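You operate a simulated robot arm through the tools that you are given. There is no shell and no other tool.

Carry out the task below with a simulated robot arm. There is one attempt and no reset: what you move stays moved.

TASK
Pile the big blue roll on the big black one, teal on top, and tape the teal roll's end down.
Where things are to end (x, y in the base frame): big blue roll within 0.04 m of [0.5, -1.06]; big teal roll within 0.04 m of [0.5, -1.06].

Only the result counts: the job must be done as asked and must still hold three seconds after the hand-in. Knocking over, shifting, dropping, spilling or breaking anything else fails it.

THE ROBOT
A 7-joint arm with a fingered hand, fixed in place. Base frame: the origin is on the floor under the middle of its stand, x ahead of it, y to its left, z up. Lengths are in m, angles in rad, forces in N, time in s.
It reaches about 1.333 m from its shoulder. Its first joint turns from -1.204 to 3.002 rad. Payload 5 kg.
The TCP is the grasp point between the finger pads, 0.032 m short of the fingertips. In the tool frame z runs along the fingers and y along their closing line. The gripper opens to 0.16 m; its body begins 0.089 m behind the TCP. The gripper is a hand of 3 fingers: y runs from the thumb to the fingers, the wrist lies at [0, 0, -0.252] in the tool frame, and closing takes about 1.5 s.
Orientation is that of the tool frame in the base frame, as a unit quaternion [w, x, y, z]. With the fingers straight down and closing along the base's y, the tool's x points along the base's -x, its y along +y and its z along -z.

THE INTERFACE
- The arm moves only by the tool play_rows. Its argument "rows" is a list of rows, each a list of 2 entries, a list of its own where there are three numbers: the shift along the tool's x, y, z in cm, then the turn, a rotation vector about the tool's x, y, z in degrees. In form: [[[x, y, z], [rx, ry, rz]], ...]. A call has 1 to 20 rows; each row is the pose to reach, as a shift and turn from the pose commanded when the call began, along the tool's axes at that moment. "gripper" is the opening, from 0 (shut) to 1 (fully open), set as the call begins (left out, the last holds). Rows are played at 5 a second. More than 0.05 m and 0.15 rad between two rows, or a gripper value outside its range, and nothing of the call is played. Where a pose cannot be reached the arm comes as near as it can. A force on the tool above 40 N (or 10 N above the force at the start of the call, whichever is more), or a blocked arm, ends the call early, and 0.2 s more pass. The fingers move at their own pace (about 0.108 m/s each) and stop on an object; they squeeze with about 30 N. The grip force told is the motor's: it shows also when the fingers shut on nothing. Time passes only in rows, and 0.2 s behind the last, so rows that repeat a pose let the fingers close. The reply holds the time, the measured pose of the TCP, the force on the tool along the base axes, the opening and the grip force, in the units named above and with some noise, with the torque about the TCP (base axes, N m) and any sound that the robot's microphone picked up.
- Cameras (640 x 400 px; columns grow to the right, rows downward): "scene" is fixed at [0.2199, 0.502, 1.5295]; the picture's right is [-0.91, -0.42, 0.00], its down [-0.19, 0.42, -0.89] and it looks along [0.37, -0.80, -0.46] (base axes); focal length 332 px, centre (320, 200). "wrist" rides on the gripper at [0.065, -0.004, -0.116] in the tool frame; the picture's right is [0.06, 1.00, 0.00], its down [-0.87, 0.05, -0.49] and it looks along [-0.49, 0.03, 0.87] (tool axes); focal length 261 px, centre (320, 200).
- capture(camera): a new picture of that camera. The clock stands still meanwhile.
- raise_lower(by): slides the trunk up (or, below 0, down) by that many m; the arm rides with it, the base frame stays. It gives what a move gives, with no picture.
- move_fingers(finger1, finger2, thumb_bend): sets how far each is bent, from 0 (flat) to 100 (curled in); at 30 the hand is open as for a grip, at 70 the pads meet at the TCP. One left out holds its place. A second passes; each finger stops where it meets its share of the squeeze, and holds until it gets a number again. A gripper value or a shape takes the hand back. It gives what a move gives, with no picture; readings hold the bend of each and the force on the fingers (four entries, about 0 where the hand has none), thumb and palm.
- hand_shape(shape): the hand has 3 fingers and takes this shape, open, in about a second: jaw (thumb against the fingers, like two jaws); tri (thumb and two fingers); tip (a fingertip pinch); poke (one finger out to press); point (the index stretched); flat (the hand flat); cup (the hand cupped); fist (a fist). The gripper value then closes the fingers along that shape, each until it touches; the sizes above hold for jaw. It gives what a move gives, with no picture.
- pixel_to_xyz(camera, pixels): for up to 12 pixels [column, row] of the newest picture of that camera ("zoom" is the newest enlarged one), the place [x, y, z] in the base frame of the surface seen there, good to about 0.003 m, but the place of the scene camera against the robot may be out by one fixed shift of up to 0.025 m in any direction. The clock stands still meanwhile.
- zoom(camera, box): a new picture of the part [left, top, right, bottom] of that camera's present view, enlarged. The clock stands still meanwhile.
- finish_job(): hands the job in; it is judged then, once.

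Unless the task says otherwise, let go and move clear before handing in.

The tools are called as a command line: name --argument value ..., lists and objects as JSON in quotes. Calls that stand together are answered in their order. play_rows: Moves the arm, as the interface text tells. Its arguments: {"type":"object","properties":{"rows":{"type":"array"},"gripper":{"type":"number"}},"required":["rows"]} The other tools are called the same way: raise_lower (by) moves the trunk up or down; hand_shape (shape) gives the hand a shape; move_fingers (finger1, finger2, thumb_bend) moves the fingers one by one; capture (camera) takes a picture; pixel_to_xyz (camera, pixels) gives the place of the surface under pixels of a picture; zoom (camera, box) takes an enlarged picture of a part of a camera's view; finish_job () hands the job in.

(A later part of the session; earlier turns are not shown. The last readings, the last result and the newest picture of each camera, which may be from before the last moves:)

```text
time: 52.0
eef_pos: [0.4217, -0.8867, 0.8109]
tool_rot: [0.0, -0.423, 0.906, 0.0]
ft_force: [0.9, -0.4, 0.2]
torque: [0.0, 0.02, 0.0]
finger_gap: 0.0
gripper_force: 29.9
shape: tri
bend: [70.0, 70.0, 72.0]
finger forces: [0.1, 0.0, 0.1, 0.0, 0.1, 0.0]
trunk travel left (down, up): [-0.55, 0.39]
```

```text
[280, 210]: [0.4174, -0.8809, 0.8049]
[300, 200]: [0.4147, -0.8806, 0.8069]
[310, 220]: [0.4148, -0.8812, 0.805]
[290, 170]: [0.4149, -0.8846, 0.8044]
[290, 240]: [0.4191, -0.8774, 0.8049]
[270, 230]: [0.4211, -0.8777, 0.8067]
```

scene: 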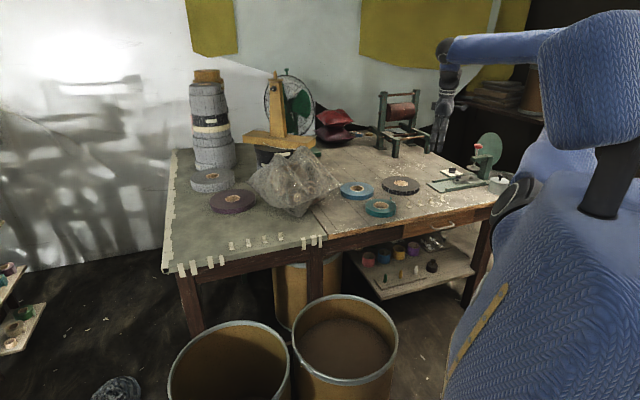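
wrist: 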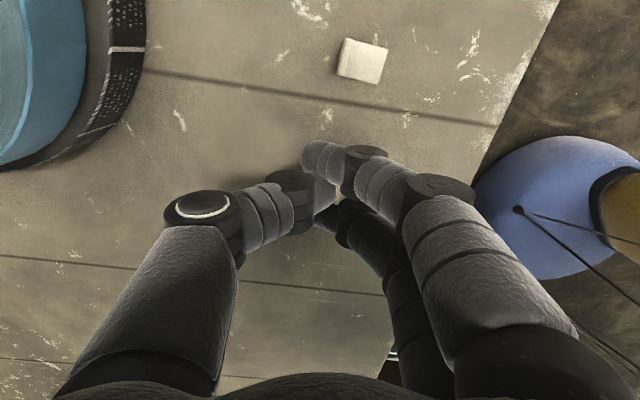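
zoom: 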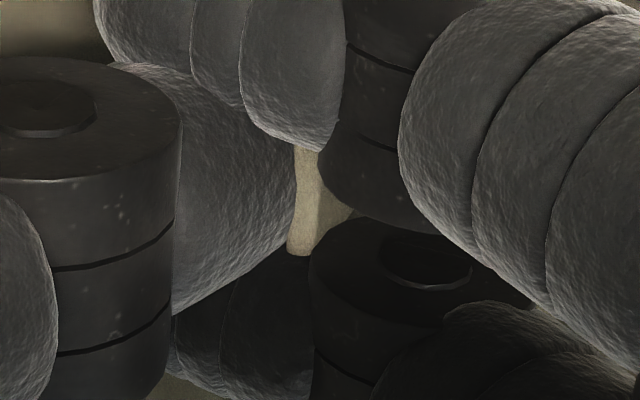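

The thumb pushed the tab about 8 mm along the table, into the gap between the fingers. So the tab slides freely, and the finger gap is too wide for a centred grip. I'll open gently and see where it stands.

play_rows --rows '[[[0, 0, 0], [0, 0, 0]], [[0, 0, 0], [0, 0, 0]], [[0, 0, 0], [0, 0, 0]], [[0, 0, 0], [0, 0, 0]]]' --gripper 0.4

capture --camera "wrist"

zoom --camera "wrist" --box '[230, 120, 430, 245]'

```text
time: 53.0
eef_pos: [0.4237, -0.8867, 0.8119]
tool_rot: [0.001, -0.422, 0.907, 0.0]
ft_force: [2.0, -2.4, 13.7]
torque: [0.04, 0.04, 0.0]
finger_gap: 0.0617
gripper_force: 0.0
shape: tri
bend: [74.0, 74.0, 70.0]
finger forces: [9.1, 9.0, 0.0, 0.0, 4.0, 0.0]
trunk travel left (down, up): [-0.55, 0.39]
```

```text
taken
```

wrist: 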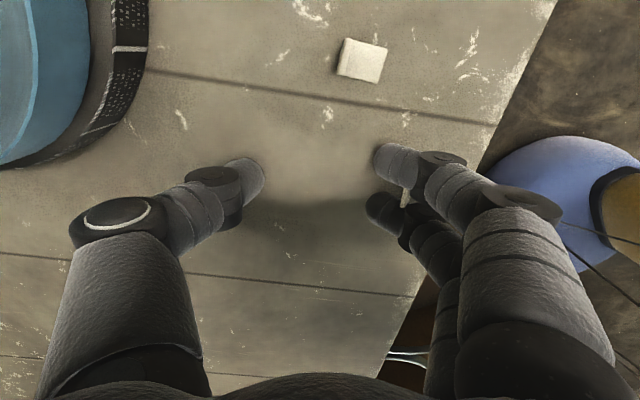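

```text
3.20 times, centred on (330, 182) of wrist
```

zoom: 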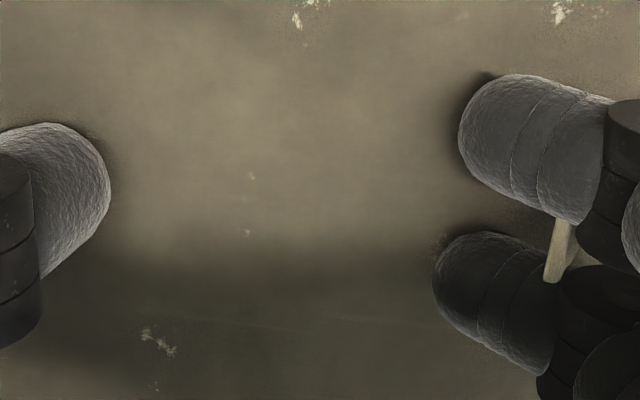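

The tab is now wedged between the two fingers, at zoom (560,250), and the fingertips press the table with about 14 N. I'll raise 1.2 cm to relieve that and see whether the tab comes along.

play_rows --rows '[[[0, 0, -0.4], [0, 0, 0]], [[0, 0, -0.8], [0, 0, 0]], [[0, 0, -1.2], [0, 0, 0]], [[0, 0, -1.2], [0, 0, 0]]]'

zoom --camera "scene" --box '[376, 170, 440, 224]'

zoom --camera "wrist" --box '[330, 120, 490, 230]'

pixel_to_xyz --camera "zoom" --pixels '[[285, 310], [300, 290], [320, 320], [275, 325], [310, 340], [330, 300]]'

```text
time: 54.0
eef_pos: [0.423, -0.8883, 0.8242]
tool_rot: [0.0, -0.422, 0.906, 0.0]
ft_force: [-0.7, 0.3, -0.3]
torque: [-0.02, 0.02, -0.02]
finger_gap: 0.0635
gripper_force: 0.1
shape: tri
bend: [73.0, 73.0, 70.0]
finger forces: [4.5, 4.5, 0.0, 0.0, 0.0, 0.1]
trunk travel left (down, up): [-0.55, 0.39]
```

```text
7.41 times, centred on (408, 197) of scene
```

zoom: 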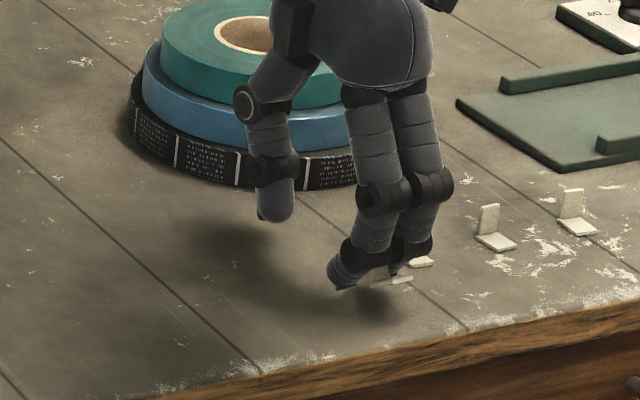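

```text
3.64 times, centred on (410, 175) of wrist
```

zoom: 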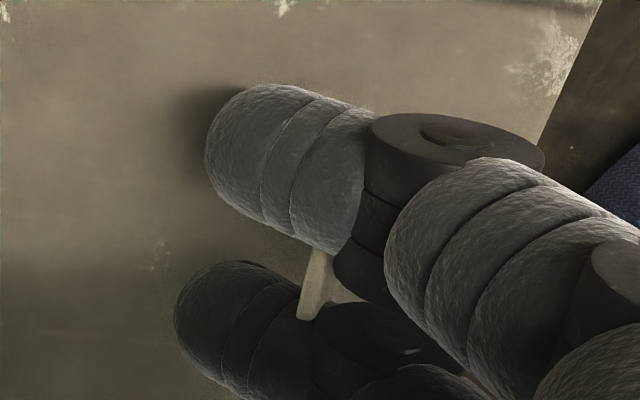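

```text
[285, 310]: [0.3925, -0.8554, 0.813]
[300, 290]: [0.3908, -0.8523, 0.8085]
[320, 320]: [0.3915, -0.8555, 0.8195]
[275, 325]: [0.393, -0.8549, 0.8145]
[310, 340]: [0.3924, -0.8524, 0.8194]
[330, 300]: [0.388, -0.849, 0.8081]
```

The tab came up wedged between the two fingers, squeezed at about 4.5 N from each side, which is a usable hold. I'll lift higher and check exactly how it sits.

play_rows --rows '[[[0, 0, -2], [0, 0, 0]], [[0, 0, -4], [0, 0, 0]], [[0, 0, -7], [0, 0, 0]], [[0, 0, -10], [0, 0, 0]], [[0, 0, -10], [0, 0, 0]]]'

zoom --camera "scene" --box '[376, 140, 440, 200]'

zoom --camera "wrist" --box '[330, 120, 490, 230]'

```text
time: 55.2
eef_pos: [0.4215, -0.8885, 0.9231]
tool_rot: [0.0, -0.423, 0.906, 0.0]
ft_force: [0.0, -0.3, -0.2]
torque: [-0.02, -0.02, 0.01]
finger_gap: 0.0639
gripper_force: 0.0
shape: tri
bend: [73.0, 73.0, 70.0]
finger forces: [4.5, 4.4, 0.1, 0.1, 0.0, 0.0]
trunk travel left (down, up): [-0.55, 0.39]
```

```text
6.67 times, centred on (408, 170) of scene
```

zoom: 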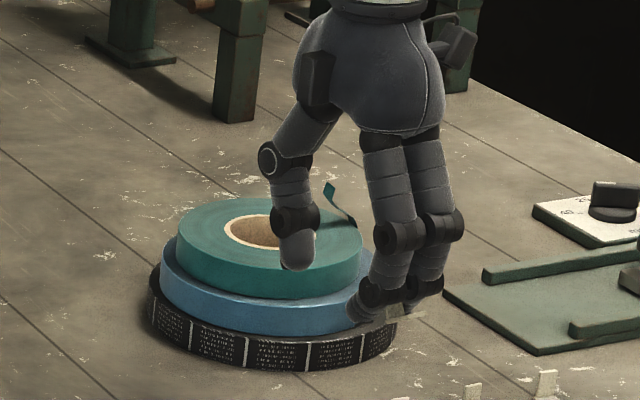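

```text
3.64 times, centred on (410, 175) of wrist
```

zoom: 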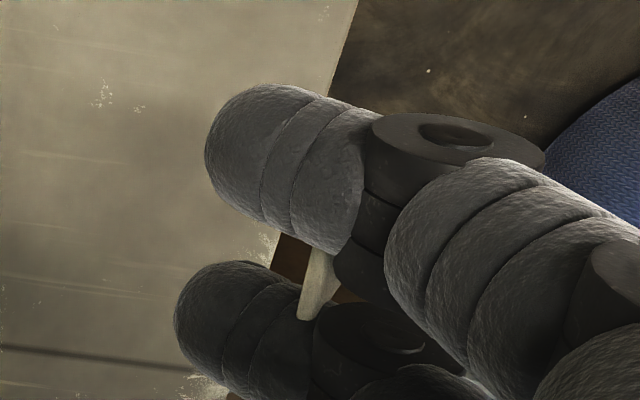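

zoom --camera "scene" --box '[424, 178, 444, 194]'

zoom --camera "scene" --box '[420, 172, 452, 200]'

pixel_to_xyz --camera "zoom" --pixels '[[200, 180], [250, 200], [270, 215], [300, 210], [330, 210], [350, 210], [150, 220], [120, 230], [80, 200], [280, 190], [320, 220], [260, 160]]'

```text
16.00 times, centred on (434, 186) of scene
```

zoom: 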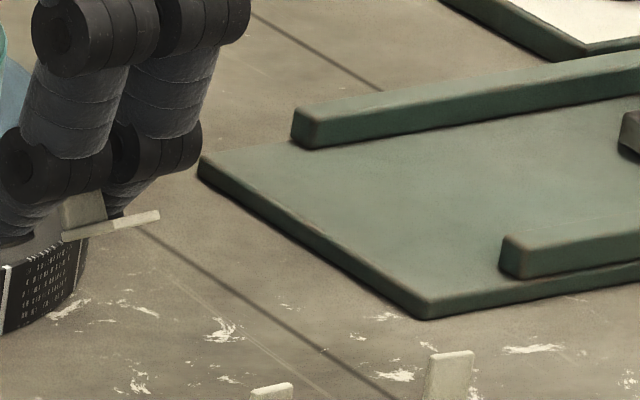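

```text
14.29 times, centred on (436, 186) of scene
```

zoom: 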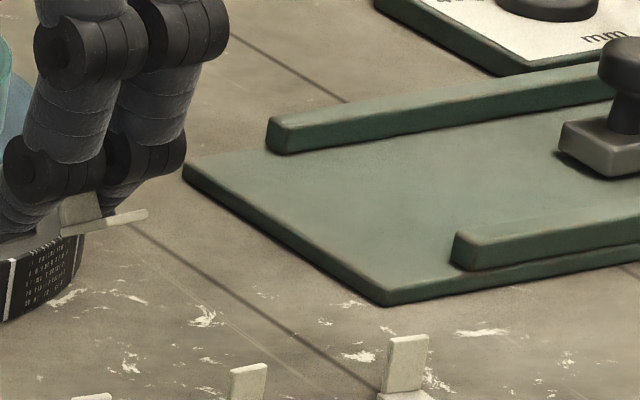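

```text
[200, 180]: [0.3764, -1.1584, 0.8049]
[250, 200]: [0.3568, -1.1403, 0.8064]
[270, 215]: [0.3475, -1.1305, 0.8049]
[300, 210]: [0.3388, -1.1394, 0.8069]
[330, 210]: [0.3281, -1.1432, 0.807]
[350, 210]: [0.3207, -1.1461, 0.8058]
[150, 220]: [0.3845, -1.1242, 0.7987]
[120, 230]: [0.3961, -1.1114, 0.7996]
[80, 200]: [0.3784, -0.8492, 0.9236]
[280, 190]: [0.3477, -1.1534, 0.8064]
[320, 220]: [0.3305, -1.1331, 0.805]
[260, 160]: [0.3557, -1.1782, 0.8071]
```

zoom --camera "scene" --box '[408, 172, 440, 196]'

pixel_to_xyz --camera "zoom" --pixels '[[405, 255], [420, 235], [400, 275], [440, 265], [470, 255], [410, 220], [345, 265], [320, 280], [300, 290], [270, 300], [350, 200], [395, 240]]'

```text
16.00 times, centred on (424, 184) of scene
```

zoom: 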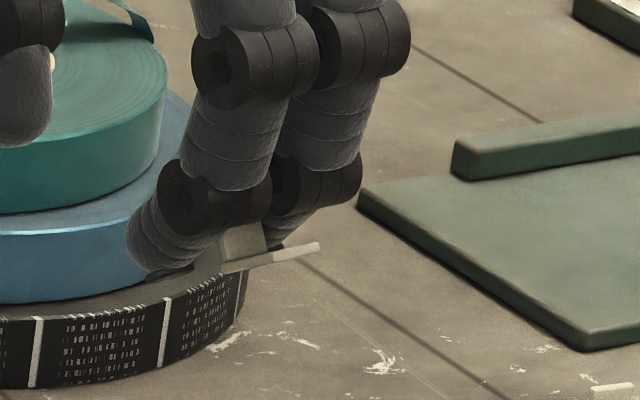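

```text
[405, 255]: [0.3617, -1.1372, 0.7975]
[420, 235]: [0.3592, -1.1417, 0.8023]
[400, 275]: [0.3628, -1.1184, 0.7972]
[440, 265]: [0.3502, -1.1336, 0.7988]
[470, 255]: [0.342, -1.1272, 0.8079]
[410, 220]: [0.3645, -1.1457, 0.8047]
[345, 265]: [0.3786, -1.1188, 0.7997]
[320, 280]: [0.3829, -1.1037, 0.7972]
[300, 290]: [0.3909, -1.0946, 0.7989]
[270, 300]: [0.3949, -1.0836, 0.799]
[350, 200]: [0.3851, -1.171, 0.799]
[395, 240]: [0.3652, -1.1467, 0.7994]
```

The close scene zoom shows the tab wedged with its flat leg, (222,268)–(320,248), tipped up about 30°, because the fingertip links tilted as the hand opened. Closing the hand back to the posture it had on the table should level it again.

play_rows --rows '[[[0, 0, 0], [0, 0, 0]], [[0, 0, 0], [0, 0, 0]], [[0, 0, 0], [0, 0, 0]], [[0, 0, 0], [0, 0, 0]], [[0, 0, 0], [0, 0, 0]]]' --gripper 0.12

zoom --camera "scene" --box '[400, 172, 432, 196]'

zoom --camera "wrist" --box '[270, 120, 430, 230]'

```text
time: 56.4
eef_pos: [0.4222, -0.8888, 0.9227]
tool_rot: [0.0, -0.423, 0.906, 0.0]
ft_force: [0.2, -0.1, 0.6]
torque: [0.05, -0.04, 0.0]
finger_gap: 0.0195
gripper_force: 0.1
shape: tri
bend: [72.0, 72.0, 70.0]
finger forces: [4.5, 4.5, 0.0, 0.0, 0.1, 0.0]
trunk travel left (down, up): [-0.55, 0.39]
```

```text
16.00 times, centred on (416, 184) of scene
```

zoom: 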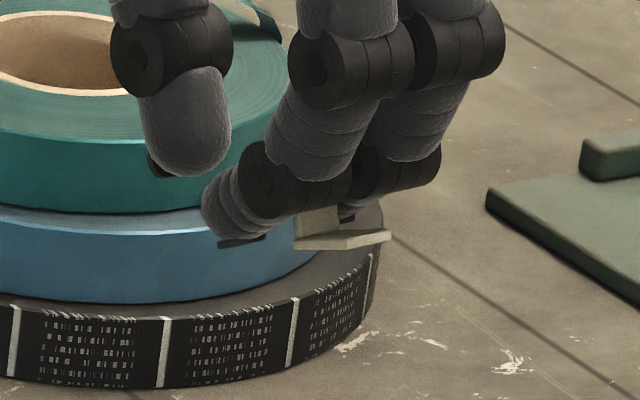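

```text
3.64 times, centred on (350, 175) of wrist
```

zoom: 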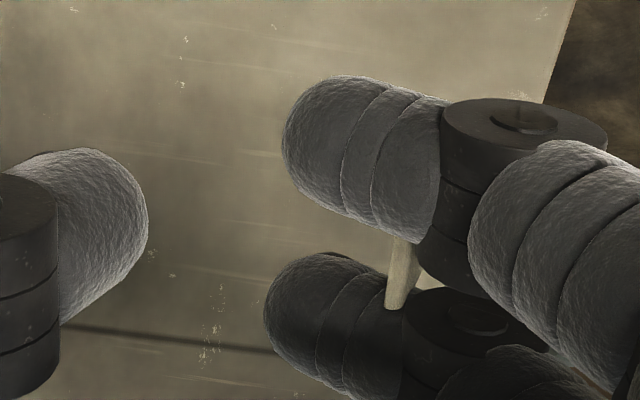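

The tilt shrinks as the hand closes: at gap 0.02 the leg spans (293,243)–(390,232). I'll close fully.

play_rows --rows '[[[0, 0, 0], [0, 0, 0]], [[0, 0, 0], [0, 0, 0]], [[0, 0, 0], [0, 0, 0]], [[0, 0, 0], [0, 0, 0]]]' --gripper 0

zoom --camera "scene" --box '[400, 172, 432, 196]'

zoom --camera "wrist" --box '[270, 120, 430, 230]'

```text
time: 57.4
eef_pos: [0.4225, -0.8889, 0.9225]
tool_rot: [0.0, -0.422, 0.906, 0.0]
ft_force: [-0.1, 1.4, -0.5]
torque: [0.0, 0.01, 0.04]
finger_gap: 0.0001
gripper_force: 29.6
shape: tri
bend: [73.0, 73.0, 68.0]
finger forces: [0.1, 0.0, 0.0, 0.1, 0.0, 0.1]
trunk travel left (down, up): [-0.55, 0.39]
```

```text
16.00 times, centred on (416, 184) of scene
```

zoom: 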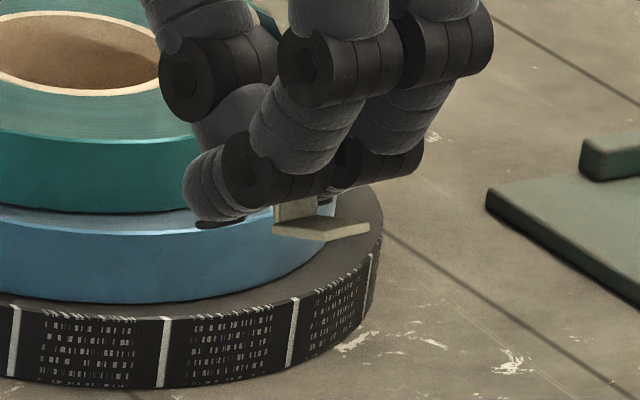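

```text
3.64 times, centred on (350, 175) of wrist
```

zoom: 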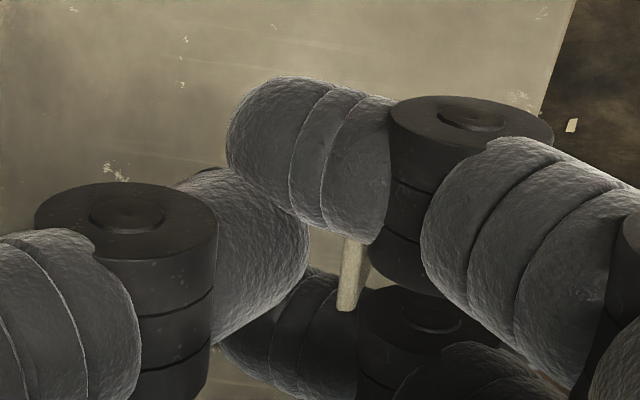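

The tab stays between the fingers with its leg nearly level now. I'll measure the leg's 3D corners from the scene zoom to estimate the remaining tilt.

zoom --camera "scene" --box '[411, 180, 427, 190]'

pixel_to_xyz --camera "zoom" --pixels '[[120, 160], [180, 170], [140, 200], [200, 230], [240, 250], [300, 230], [340, 220], [360, 215], [280, 210], [250, 220], [100, 210], [220, 160]]'

```text
16.00 times, centred on (419, 185) of scene
```

zoom: 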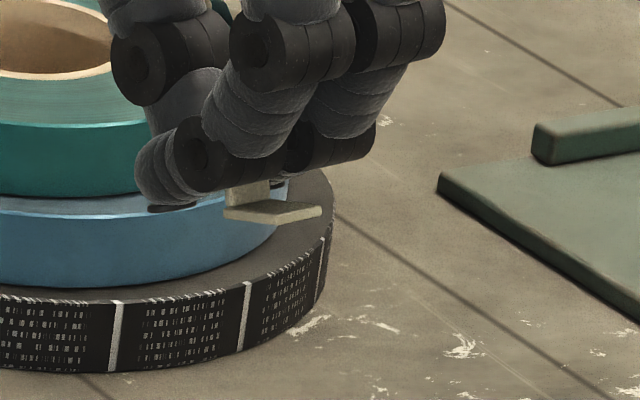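

```text
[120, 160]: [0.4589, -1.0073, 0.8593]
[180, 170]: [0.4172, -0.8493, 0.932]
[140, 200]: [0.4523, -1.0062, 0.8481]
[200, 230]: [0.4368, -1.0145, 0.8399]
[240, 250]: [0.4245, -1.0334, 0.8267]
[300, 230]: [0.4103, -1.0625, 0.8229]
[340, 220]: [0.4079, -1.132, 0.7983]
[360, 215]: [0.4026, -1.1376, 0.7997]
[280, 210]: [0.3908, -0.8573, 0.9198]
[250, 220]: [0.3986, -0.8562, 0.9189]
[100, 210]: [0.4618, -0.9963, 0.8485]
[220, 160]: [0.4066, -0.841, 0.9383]
```

pixel_to_xyz --camera "zoom" --pixels '[[229, 211], [245, 214], [260, 217], [272, 220], [285, 215], [300, 212], [316, 208], [300, 205], [285, 204], [270, 207], [255, 209], [278, 211]]'

pixel_to_xyz --camera "zoom" --pixels '[[232, 195], [232, 204], [245, 192], [245, 200], [258, 188], [262, 196], [268, 184], [268, 192], [236, 188], [252, 184], [240, 206], [265, 200]]'

```text
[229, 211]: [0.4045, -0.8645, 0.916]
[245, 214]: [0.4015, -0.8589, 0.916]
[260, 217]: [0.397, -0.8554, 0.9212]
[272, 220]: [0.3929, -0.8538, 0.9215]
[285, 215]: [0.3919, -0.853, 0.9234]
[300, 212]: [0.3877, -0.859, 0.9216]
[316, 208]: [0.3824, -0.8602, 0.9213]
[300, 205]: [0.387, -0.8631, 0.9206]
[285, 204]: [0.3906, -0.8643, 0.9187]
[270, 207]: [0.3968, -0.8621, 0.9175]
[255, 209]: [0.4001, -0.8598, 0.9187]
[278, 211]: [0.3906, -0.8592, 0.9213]
```

```text
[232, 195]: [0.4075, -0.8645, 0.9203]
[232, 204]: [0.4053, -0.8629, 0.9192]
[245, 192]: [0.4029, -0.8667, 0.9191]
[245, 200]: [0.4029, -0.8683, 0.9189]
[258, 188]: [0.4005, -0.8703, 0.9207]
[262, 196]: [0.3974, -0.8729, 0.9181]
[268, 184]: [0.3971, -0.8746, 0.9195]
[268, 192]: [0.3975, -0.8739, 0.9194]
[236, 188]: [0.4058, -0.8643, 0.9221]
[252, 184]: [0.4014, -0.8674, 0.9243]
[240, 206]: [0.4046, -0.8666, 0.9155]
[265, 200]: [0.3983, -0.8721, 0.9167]
```

Measured from the scene zoom, the leg points to az ≈140° and tips up about 17° at its far end, with the hinge about 26 mm along tool y and 26 mm below the TCP. I'll carry it over the teal tail, yaw +11° so it lies across the tail, and level it with a 17° tilt while still high.

play_rows --rows '[[[0, 0, -2], [0, 0, 0]], [[0, 0, -4], [0, 0, 0]], [[2, -2.9, -4], [0, 0, 2]], [[4.3, -6.2, -4], [0, 0, 4]], [[6.6, -9.5, -4], [0, 0, 6]], [[8.9, -12.8, -4], [0, 0, 8]], [[11.2, -16.1, -4], [0, 0, 10]], [[13.41, -19.21, -4], [0, 0, 11]], [[13.41, -19.21, -4], [0, 0, 11]]]'

play_rows --rows '[[[0, 0, 0], [5, 0, 0]], [[0, 0, 0], [10, 0, 0]], [[0, 0, 0], [14, 0, 0]], [[0, 0, 0], [17, 0, 0]], [[0, 0, 0], [17, 0, 0]]]'

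capture --camera "scene"

capture --camera "wrist"

```text
time: 59.4
eef_pos: [0.4833, -1.1153, 0.9652]
tool_rot: [0.0, -0.334, 0.943, 0.0]
ft_force: [-0.1, -0.2, 0.5]
torque: [-0.01, -0.01, 0.01]
finger_gap: 0.0
gripper_force: 29.7
shape: tri
bend: [73.0, 73.0, 68.0]
finger forces: [0.0, 0.0, 0.1, 0.0, 0.0, 0.1]
trunk travel left (down, up): [-0.55, 0.39]
```

```text
time: 60.6
eef_pos: [0.4838, -1.1133, 0.9628]
tool_rot: [0.048, -0.33, 0.932, -0.139]
ft_force: [-0.5, 0.8, -0.5]
torque: [-0.01, 0.02, -0.02]
finger_gap: 0.0
gripper_force: 29.7
shape: tri
bend: [73.0, 73.0, 68.0]
finger forces: [0.0, 0.0, 0.0, 0.0, 0.0, 0.0]
trunk travel left (down, up): [-0.55, 0.39]
```

```text
taken
```

scene: 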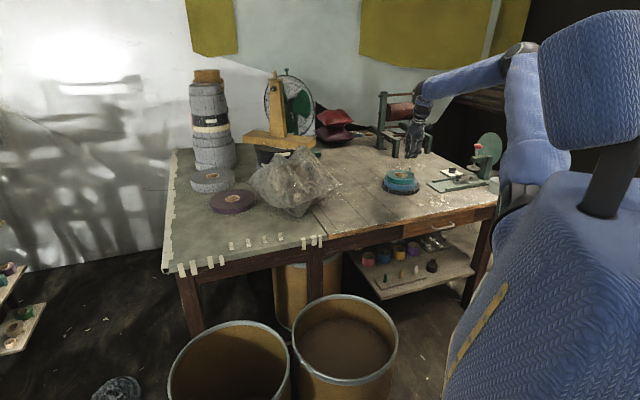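

```text
taken
```

wrist: 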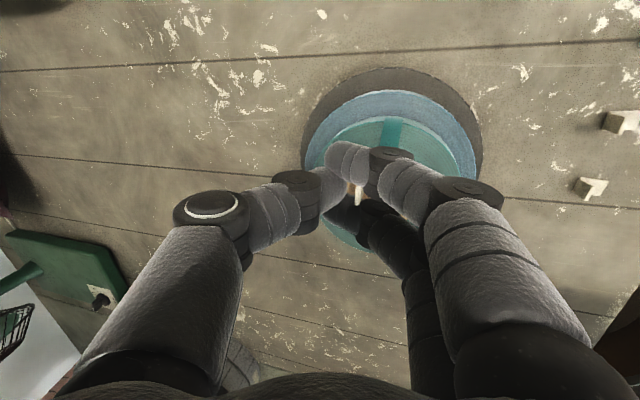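

zoom --camera "scene" --box '[380, 140, 444, 200]'

zoom --camera "wrist" --box '[290, 100, 450, 220]'

zoom --camera "scene" --box '[394, 150, 426, 174]'

```text
6.67 times, centred on (412, 170) of scene
```

zoom: 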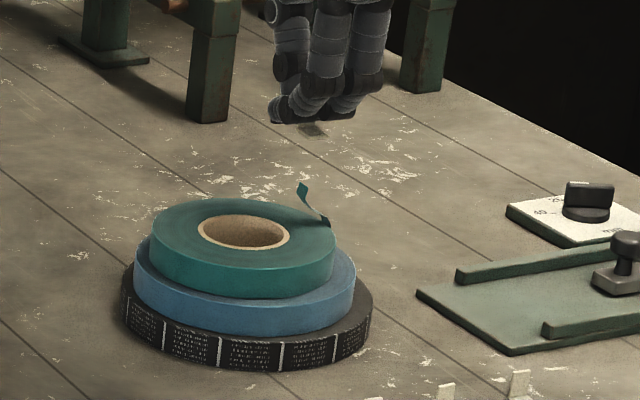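

```text
3.33 times, centred on (370, 160) of wrist
```

zoom: 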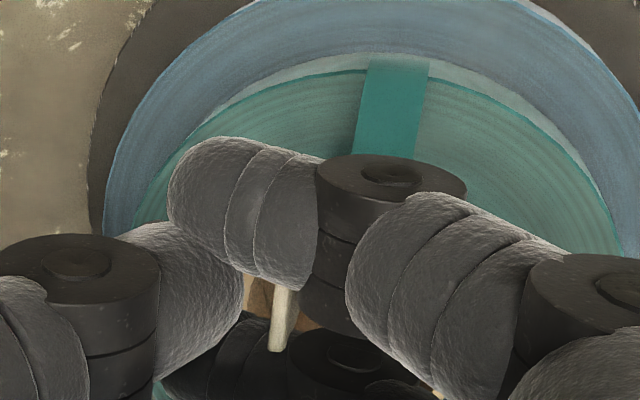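

```text
16.00 times, centred on (410, 162) of scene
```

zoom: 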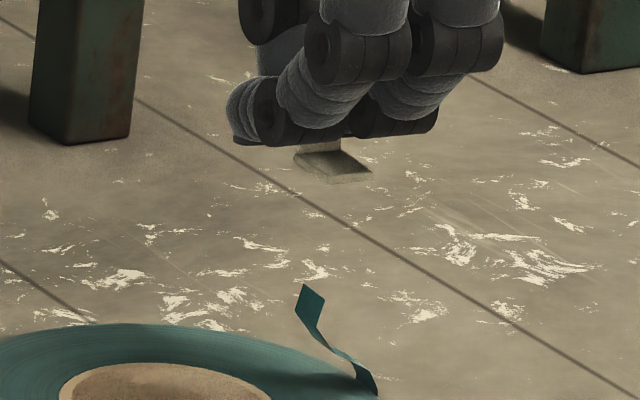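

pixel_to_xyz --camera "zoom" --pixels '[[298, 154], [305, 164], [315, 172], [325, 180], [340, 178], [355, 174], [368, 171], [358, 163], [348, 154], [325, 155], [335, 165], [320, 163]]'

pixel_to_xyz --camera "zoom" --pixels '[[303, 148], [315, 148], [325, 147], [335, 145], [305, 290], [315, 300], [320, 325], [330, 345], [350, 365], [375, 392], [300, 315], [360, 385]]'

```text
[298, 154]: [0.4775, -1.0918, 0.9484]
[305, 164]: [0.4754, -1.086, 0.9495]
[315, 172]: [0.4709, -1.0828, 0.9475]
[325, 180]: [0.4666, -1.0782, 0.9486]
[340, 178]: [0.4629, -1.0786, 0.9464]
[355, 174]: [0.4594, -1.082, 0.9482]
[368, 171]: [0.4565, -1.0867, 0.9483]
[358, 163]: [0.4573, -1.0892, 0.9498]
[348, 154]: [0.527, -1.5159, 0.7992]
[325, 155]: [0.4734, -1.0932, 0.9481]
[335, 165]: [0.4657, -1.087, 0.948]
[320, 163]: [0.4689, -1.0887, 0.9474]
```

```text
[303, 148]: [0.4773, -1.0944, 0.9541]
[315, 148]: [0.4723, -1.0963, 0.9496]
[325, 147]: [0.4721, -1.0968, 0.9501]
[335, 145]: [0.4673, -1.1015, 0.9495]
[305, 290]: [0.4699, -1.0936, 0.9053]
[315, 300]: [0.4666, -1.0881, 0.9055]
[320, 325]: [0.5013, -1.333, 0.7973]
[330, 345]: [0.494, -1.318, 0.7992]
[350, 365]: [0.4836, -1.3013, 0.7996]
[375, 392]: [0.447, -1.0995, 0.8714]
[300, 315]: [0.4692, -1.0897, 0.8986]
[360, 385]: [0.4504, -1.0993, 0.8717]
```

The leg is now level (all its points at z ≈ 0.948 in the scene frame), lies across the tail direction (az ≈129°), and is centred directly above the tail tip near (0.467,-1.089). I'll descend 3.6 cm vertically to just above the tip and look.

play_rows --rows '[[[0, 0.29, 0.96], [0, 0, 0]], [[0, 0.58, 1.91], [0, 0, 0]], [[0, 0.88, 2.87], [0, 0, 0]], [[0, 1.05, 3.44], [0, 0, 0]], [[0, 1.05, 3.44], [0, 0, 0]]]'

zoom --camera "scene" --box '[394, 156, 426, 180]'

zoom --camera "wrist" --box '[270, 70, 470, 220]'

```text
time: 61.8
eef_pos: [0.4847, -1.1142, 0.9281]
tool_rot: [0.05, -0.33, 0.932, -0.14]
ft_force: [-1.0, -0.3, -0.2]
torque: [0.02, -0.02, 0.01]
finger_gap: 0.0
gripper_force: 30.0
shape: tri
bend: [73.0, 73.0, 68.0]
finger forces: [0.1, 0.0, 0.0, 0.0, 0.1, 0.0]
trunk travel left (down, up): [-0.55, 0.39]
```

```text
16.00 times, centred on (410, 168) of scene
```

zoom: 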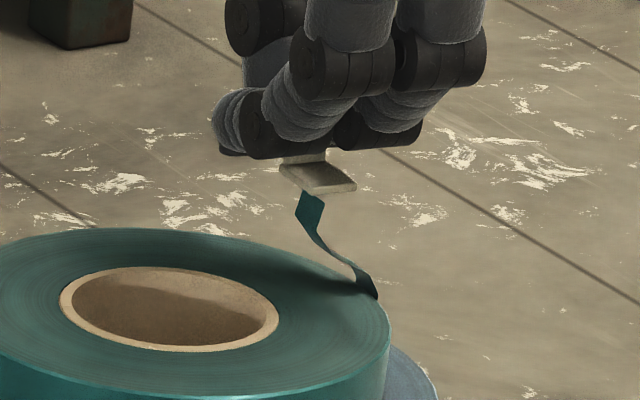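

```text
2.67 times, centred on (370, 145) of wrist
```

zoom: 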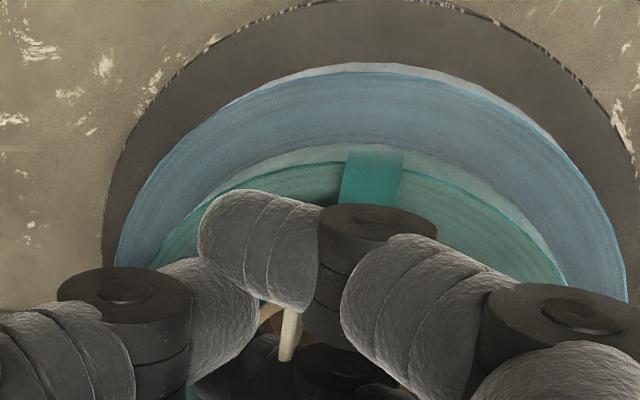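

The leg hangs right over the tail tip at scene zoom (310,195). I'll press down in small steps, drifting inward along the tail, and check halfway.

play_rows --rows '[[[0, 0.146, 0.478], [0, 0, 0]], [[-0.12, 0.292, 0.956], [0, 0, 0]], [[-0.25, 0.438, 1.434], [0, 0, 0]], [[-0.38, 0.584, 1.912], [0, 0, 0]], [[-0.38, 0.584, 1.912], [0, 0, 0]]]'

zoom --camera "scene" --box '[394, 156, 426, 180]'

zoom --camera "wrist" --box '[270, 70, 470, 220]'

```text
time: 63.0
eef_pos: [0.487, -1.1103, 0.9072]
tool_rot: [0.049, -0.33, 0.932, -0.14]
ft_force: [-0.1, -0.6, -0.5]
torque: [0.0, 0.0, -0.02]
finger_gap: 0.0
gripper_force: 29.9
shape: tri
bend: [73.0, 73.0, 68.0]
finger forces: [0.0, 0.0, 0.0, 0.1, 0.0, 0.0]
trunk travel left (down, up): [-0.55, 0.39]
```

```text
16.00 times, centred on (410, 168) of scene
```

zoom: 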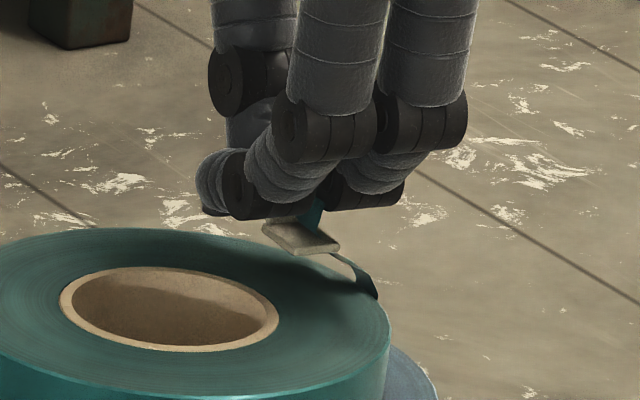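

```text
2.67 times, centred on (370, 145) of wrist
```

zoom: 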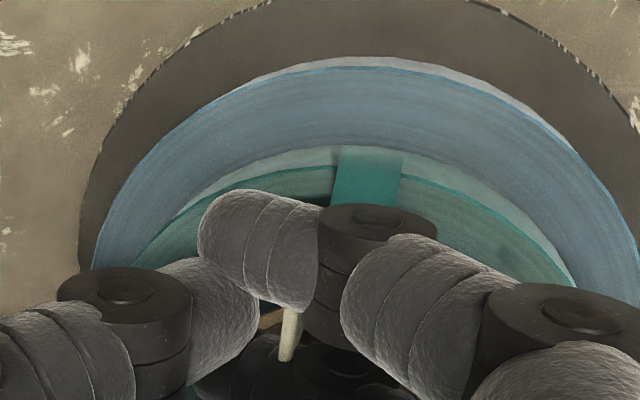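

The tail tip still pokes up at scene zoom (313,210), just beyond the leg's outer edge, so the leg slipped down on its inner side. I'll measure both before backing up.

zoom --camera "scene" --box '[394, 158, 426, 178]'

pixel_to_xyz --camera "zoom" --pixels '[[314, 185], [320, 180], [312, 195], [322, 190], [345, 250], [360, 262], [372, 278], [320, 205], [335, 225], [300, 235], [270, 210], [335, 240]]'

```text
16.00 times, centred on (410, 168) of scene
```

zoom: 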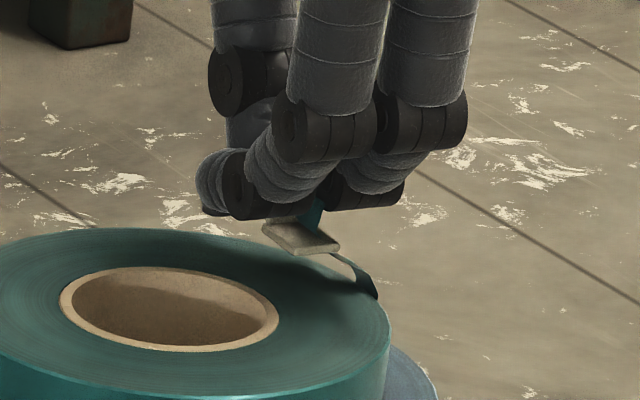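

```text
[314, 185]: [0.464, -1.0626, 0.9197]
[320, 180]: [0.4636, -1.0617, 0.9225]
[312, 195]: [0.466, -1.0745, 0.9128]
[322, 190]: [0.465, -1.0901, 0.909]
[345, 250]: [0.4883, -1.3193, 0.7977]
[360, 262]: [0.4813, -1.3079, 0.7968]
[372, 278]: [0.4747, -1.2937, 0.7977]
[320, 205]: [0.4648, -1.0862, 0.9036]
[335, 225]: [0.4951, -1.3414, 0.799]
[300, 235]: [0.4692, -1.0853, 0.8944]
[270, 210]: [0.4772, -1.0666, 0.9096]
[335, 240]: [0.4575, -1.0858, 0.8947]
```

pixel_to_xyz --camera "zoom" --pixels '[[316, 206], [320, 203], [312, 214], [317, 216], [308, 216], [322, 210], [345, 262], [355, 268], [362, 278], [372, 290], [338, 257], [312, 210]]'

pixel_to_xyz --camera "zoom" --pixels '[[266, 228], [285, 240], [302, 252], [320, 248], [338, 243], [325, 232], [310, 222], [295, 222], [280, 225], [300, 235], [315, 238], [290, 230]]'

```text
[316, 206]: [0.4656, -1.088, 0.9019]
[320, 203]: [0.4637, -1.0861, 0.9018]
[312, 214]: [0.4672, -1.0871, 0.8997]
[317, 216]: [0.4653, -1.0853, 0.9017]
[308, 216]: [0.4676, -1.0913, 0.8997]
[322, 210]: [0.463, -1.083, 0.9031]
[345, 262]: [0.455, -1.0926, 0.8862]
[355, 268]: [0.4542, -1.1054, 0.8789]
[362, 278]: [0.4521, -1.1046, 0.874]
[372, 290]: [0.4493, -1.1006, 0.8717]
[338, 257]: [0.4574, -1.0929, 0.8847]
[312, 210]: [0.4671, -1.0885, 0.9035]
```

```text
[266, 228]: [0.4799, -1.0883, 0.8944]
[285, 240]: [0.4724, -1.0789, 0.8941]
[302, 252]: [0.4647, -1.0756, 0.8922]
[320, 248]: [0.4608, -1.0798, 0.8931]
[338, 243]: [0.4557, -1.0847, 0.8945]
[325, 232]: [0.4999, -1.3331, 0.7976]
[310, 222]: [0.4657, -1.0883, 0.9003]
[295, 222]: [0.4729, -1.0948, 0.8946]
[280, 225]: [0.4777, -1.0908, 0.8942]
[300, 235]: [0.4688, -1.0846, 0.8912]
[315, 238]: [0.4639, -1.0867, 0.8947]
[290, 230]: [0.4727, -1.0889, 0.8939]
```

At the leg's level the tail sits right at its outer edge, while the tip (0.466,-1.088) overhangs the leg and no force registered. I'll raise 2 cm along the reverse path and see whether the tail moved at all.

play_rows --rows '[[[0, -0.234, -0.765], [0, 0, 0]], [[0, -0.234, -0.765], [0, 0, 0]]]'

zoom --camera "scene" --box '[394, 156, 426, 180]'

play_rows --rows '[[[0, -0.29, -0.956], [0, 0, 0]], [[0, -0.58, -1.912], [0, 0, 0]], [[0, -0.58, -1.912], [0, 0, 0]]]'

zoom --camera "scene" --box '[394, 156, 426, 180]'

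```text
time: 63.6
eef_pos: [0.4873, -1.1111, 0.9149]
tool_rot: [0.049, -0.33, 0.932, -0.14]
ft_force: [-0.2, -0.2, -0.3]
torque: [-0.02, -0.04, 0.01]
finger_gap: 0.0001
gripper_force: 30.1
shape: tri
bend: [73.0, 73.0, 68.0]
finger forces: [0.1, 0.1, 0.0, 0.0, 0.0, 0.0]
trunk travel left (down, up): [-0.55, 0.39]
```

```text
16.00 times, centred on (410, 168) of scene
```

zoom: 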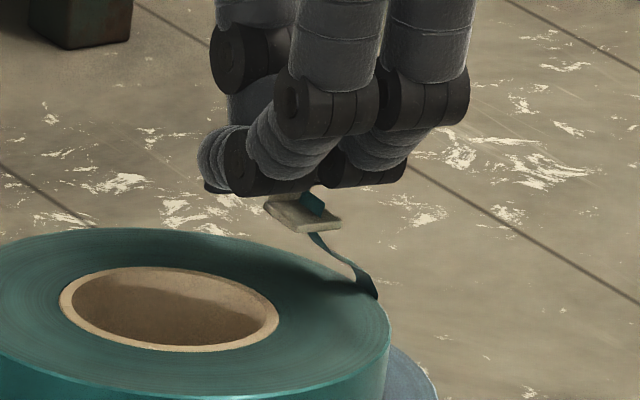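

```text
time: 64.4
eef_pos: [0.4871, -1.111, 0.935]
tool_rot: [0.049, -0.33, 0.932, -0.139]
ft_force: [0.2, -1.1, 0.1]
torque: [-0.01, 0.01, 0.02]
finger_gap: 0.0
gripper_force: 30.1
shape: tri
bend: [73.0, 73.0, 68.0]
finger forces: [0.1, 0.1, 0.0, 0.0, 0.0, 0.0]
trunk travel left (down, up): [-0.55, 0.39]
```

```text
16.00 times, centred on (410, 168) of scene
```

zoom: 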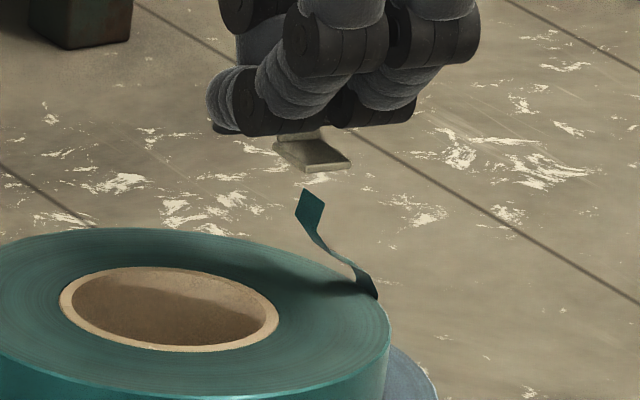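

The middle picture shows the tail passing straight through the leg without moving, so it doesn't collide with the tape and I should stick the tape on the roll's face over the loose end. First I'll pin down the teal roll's centre in the scene view.

pixel_to_xyz --camera "zoom" --pixels '[[63, 300], [276, 322], [140, 269], [200, 348], [100, 275], [250, 295], [90, 330], [240, 344], [385, 330], [100, 232], [30, 240], [350, 270]]'

zoom --camera "scene" --box '[376, 160, 424, 196]'

pixel_to_xyz --camera "zoom" --pixels '[[118, 130], [430, 190], [400, 130], [200, 100], [150, 110], [140, 190], [300, 222], [380, 215], [200, 220], [250, 95], [350, 107], [425, 170]]'

```text
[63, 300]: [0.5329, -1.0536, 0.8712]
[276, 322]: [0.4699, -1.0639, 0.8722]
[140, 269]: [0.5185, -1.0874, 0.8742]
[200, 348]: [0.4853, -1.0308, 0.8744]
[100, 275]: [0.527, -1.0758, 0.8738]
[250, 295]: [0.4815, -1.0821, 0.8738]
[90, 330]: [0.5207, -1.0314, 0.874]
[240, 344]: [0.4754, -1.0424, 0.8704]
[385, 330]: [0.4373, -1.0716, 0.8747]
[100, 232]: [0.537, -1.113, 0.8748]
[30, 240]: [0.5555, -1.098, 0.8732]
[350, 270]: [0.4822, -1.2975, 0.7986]
```

```text
11.11 times, centred on (400, 178) of scene
```

zoom: 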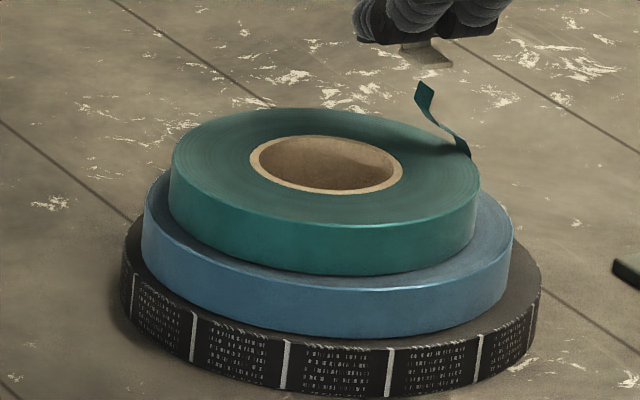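

```text
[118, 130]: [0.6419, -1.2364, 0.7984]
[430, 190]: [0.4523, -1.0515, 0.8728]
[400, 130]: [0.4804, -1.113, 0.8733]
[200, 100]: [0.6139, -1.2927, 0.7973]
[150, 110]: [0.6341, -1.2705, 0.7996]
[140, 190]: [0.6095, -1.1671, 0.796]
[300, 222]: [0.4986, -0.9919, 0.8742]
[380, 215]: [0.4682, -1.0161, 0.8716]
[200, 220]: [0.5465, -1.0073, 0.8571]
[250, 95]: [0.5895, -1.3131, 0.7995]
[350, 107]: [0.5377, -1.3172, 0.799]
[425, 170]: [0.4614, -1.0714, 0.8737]
```

In the scene frame the teal centre is (0.5014,-1.0585), and the tail runs along az ≈221.5° from r ≈ 0.068 to 0.046. I'll move the leg 8 mm outward so it comes down across the loose end at r ≈ 0.051, and stop about 4 mm above the roll.

play_rows --rows '[[[0.4, -0.04, 0], [0, 0, 0]], [[0.8, -0.07, 0], [0, 0, 0]], [[0.8, 0.222, 0.956], [0, 0, 0]], [[0.8, 0.514, 1.912], [0, 0, 0]], [[0.8, 0.806, 2.868], [0, 0, 0]], [[0.8, 1.098, 3.824], [0, 0, 0]], [[0.8, 1.156, 4.015], [0, 0, 0]], [[0.8, 1.156, 4.015], [0, 0, 0]]]'

zoom --camera "scene" --box '[394, 160, 426, 184]'

zoom --camera "wrist" --box '[270, 70, 470, 220]'

```text
time: 66.2
eef_pos: [0.4811, -1.117, 0.8932]
tool_rot: [0.05, -0.33, 0.932, -0.139]
ft_force: [0.2, 0.5, -0.4]
torque: [0.01, 0.01, 0.0]
finger_gap: 0.0
gripper_force: 29.8
shape: tri
bend: [73.0, 73.0, 68.0]
finger forces: [0.0, 0.0, 0.1, 0.1, 0.0, 0.0]
trunk travel left (down, up): [-0.55, 0.39]
```

```text
16.00 times, centred on (410, 172) of scene
```

zoom: 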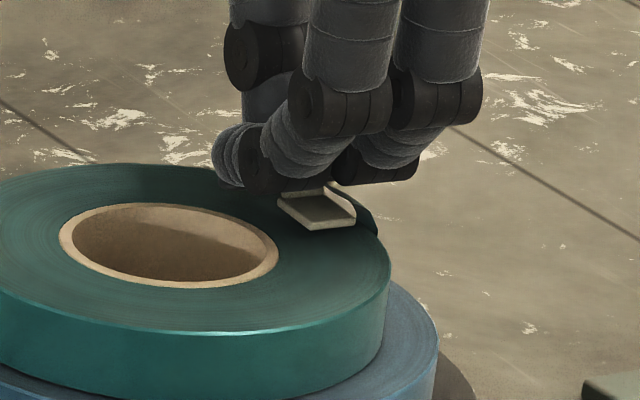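

```text
2.67 times, centred on (370, 145) of wrist
```

zoom: 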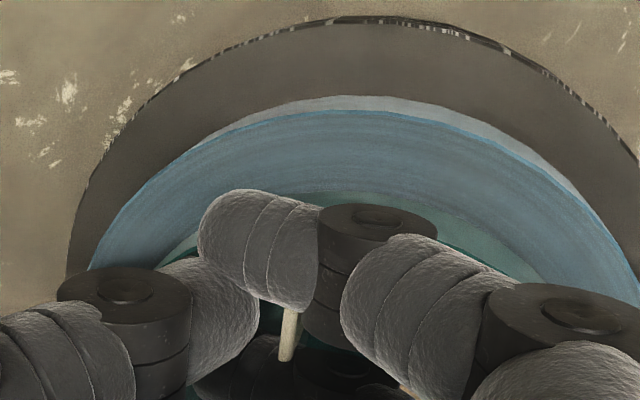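

zoom --camera "scene" --box '[402, 162, 422, 178]'

pixel_to_xyz --camera "zoom" --pixels '[[253, 165], [275, 185], [300, 195], [325, 190], [320, 175], [305, 160], [335, 185], [345, 205], [280, 170], [330, 200], [290, 160], [315, 185]]'

```text
16.00 times, centred on (412, 170) of scene
```

zoom: 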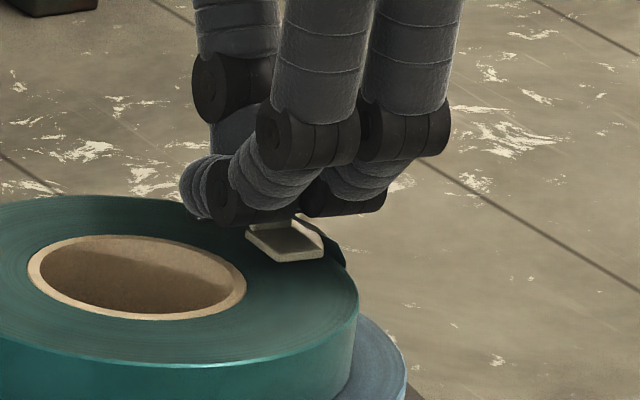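

```text
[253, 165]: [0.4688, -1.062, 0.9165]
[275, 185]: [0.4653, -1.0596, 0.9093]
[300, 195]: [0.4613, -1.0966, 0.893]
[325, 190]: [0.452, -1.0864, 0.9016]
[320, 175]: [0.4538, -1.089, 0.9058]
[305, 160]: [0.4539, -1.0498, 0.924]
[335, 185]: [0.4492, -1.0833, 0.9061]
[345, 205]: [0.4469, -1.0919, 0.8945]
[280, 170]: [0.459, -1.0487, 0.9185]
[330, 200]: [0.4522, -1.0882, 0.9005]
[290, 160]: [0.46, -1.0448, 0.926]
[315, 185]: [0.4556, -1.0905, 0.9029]
```

pixel_to_xyz --camera "zoom" --pixels '[[250, 233], [268, 248], [283, 258], [303, 255], [322, 250], [318, 240], [305, 222], [290, 222], [285, 240], [300, 240], [312, 228], [318, 226]]'

pixel_to_xyz --camera "zoom" --pixels '[[325, 235], [332, 243], [338, 252], [344, 264], [330, 255], [325, 262], [322, 230], [302, 218], [310, 222], [240, 245], [280, 265], [345, 280]]'

```text
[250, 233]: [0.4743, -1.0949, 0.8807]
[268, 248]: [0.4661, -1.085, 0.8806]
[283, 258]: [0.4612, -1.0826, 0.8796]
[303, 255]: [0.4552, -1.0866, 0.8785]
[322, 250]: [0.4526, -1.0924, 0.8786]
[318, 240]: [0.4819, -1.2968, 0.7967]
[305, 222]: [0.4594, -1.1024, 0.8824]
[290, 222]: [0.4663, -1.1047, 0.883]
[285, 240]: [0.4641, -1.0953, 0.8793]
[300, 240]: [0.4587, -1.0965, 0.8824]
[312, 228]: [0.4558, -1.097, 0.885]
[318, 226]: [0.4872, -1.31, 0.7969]
```

```text
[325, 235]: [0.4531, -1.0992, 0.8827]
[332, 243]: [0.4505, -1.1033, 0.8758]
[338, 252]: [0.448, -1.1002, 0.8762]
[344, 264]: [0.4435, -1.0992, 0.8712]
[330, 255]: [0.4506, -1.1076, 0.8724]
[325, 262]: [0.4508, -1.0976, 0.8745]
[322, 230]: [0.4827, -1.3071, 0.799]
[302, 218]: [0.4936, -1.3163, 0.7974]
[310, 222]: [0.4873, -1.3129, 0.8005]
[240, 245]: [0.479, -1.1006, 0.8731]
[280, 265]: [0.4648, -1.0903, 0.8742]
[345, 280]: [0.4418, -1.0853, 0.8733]
```

The leg is centred at (0.4635,-1.0937) in the scene frame, about 4 mm above the roll face and across the loose end. Now I'll press it down.

play_rows --rows '[[[0, 0.0876, 0.287], [0, 0, 0]], [[0, 0.131, 0.43], [0, 0, 0]], [[0, 0.175, 0.574], [0, 0, 0]], [[0, 0.219, 0.717], [0, 0, 0]], [[0, 0.263, 0.86], [0, 0, 0]], [[0, 0.263, 0.86], [0, 0, 0]]]'

zoom --camera "scene" --box '[402, 162, 422, 178]'

```text
time: 67.6
eef_pos: [0.4808, -1.1165, 0.8856]
tool_rot: [0.05, -0.33, 0.932, -0.141]
ft_force: [-1.2, -1.0, 10.9]
torque: [0.08, 0.06, 0.0]
finger_gap: 0.0002
gripper_force: 30.2
shape: tri
bend: [73.0, 73.0, 68.0]
finger forces: [0.0, 0.0, 0.0, 0.1, 0.0, 0.0]
trunk travel left (down, up): [-0.55, 0.39]
```

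```text
16.00 times, centred on (412, 170) of scene
```

zoom: 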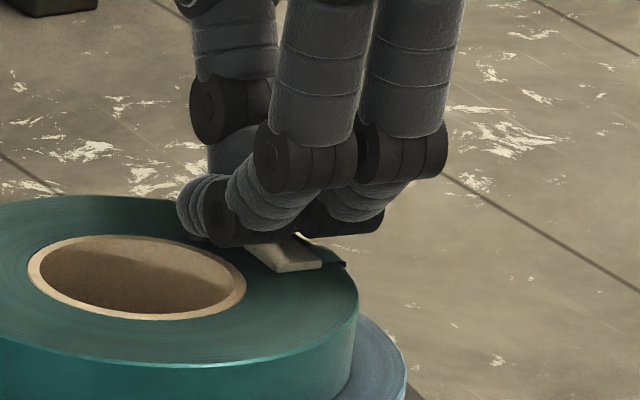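

The tool reads +10.9 N, so the leg is pressed on the roll, and the tail no longer rises beside it; only a short dark strip remains at zoom (322–346, 245–264). I'll hold the press briefly and inspect.

play_rows --rows '[[[0, 0.03, 0.1], [0, 0, 0]], [[0, 0.03, 0.1], [0, 0, 0]], [[0, 0.03, 0.1], [0, 0, 0]], [[0, 0.03, 0.1], [0, 0, 0]], [[0, 0.03, 0.1], [0, 0, 0]]]'

zoom --camera "scene" --box '[402, 166, 422, 178]'

pixel_to_xyz --camera "zoom" --pixels '[[250, 215], [285, 238], [320, 232], [300, 205], [285, 218], [305, 222], [325, 230], [335, 230], [345, 233], [300, 210], [312, 214], [320, 220]]'

```text
time: 68.8
eef_pos: [0.4804, -1.1155, 0.8864]
tool_rot: [0.049, -0.331, 0.932, -0.14]
ft_force: [-1.8, -1.7, 16.9]
torque: [0.03, 0.07, 0.01]
finger_gap: 0.0002
gripper_force: 29.9
shape: tri
bend: [73.0, 73.0, 68.0]
finger forces: [0.0, 0.0, 0.0, 0.1, 0.0, 0.0]
trunk travel left (down, up): [-0.55, 0.39]
```

```text
16.00 times, centred on (412, 172) of scene
```

zoom: 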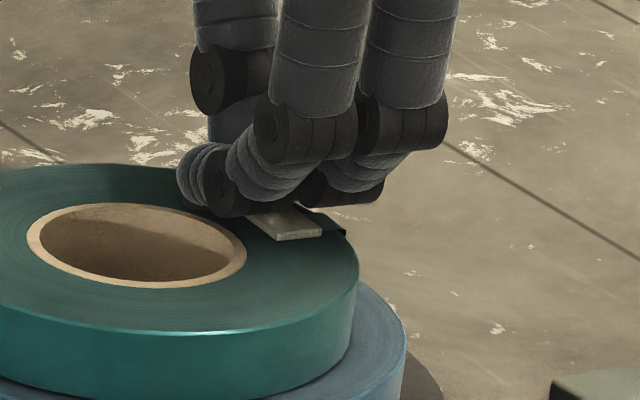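

```text
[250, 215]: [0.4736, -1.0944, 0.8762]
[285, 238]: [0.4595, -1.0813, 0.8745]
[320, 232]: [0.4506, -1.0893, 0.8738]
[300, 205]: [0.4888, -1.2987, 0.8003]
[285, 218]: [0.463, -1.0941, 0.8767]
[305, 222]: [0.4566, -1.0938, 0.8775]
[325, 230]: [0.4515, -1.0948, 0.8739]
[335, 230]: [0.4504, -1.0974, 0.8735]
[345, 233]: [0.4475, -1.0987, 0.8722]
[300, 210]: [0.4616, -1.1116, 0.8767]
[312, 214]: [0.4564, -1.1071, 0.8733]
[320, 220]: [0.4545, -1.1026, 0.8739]
```

The tail now lies flat: points beside the leg read z ≈ 0.8735, the roll-face level. The leg sits across it at r ≈ 0.05. The tape handle is still wedged between my fingers, so I'll ease the pressure off first.

play_rows --rows '[[[0, -0.03, -0.1], [0, 0, 0]], [[0, -0.06, -0.2], [0, 0, 0]], [[0, -0.06, -0.2], [0, 0, 0]]]'

```text
time: 69.6
eef_pos: [0.4805, -1.1164, 0.8867]
tool_rot: [0.049, -0.33, 0.932, -0.139]
ft_force: [-1.3, -3.6, 9.5]
torque: [-0.02, 0.07, 0.03]
finger_gap: 0.0001
gripper_force: 30.1
shape: tri
bend: [73.0, 73.0, 68.0]
finger forces: [0.0, 0.1, 0.1, 0.0, 0.0, 0.1]
trunk travel left (down, up): [-0.55, 0.39]
```

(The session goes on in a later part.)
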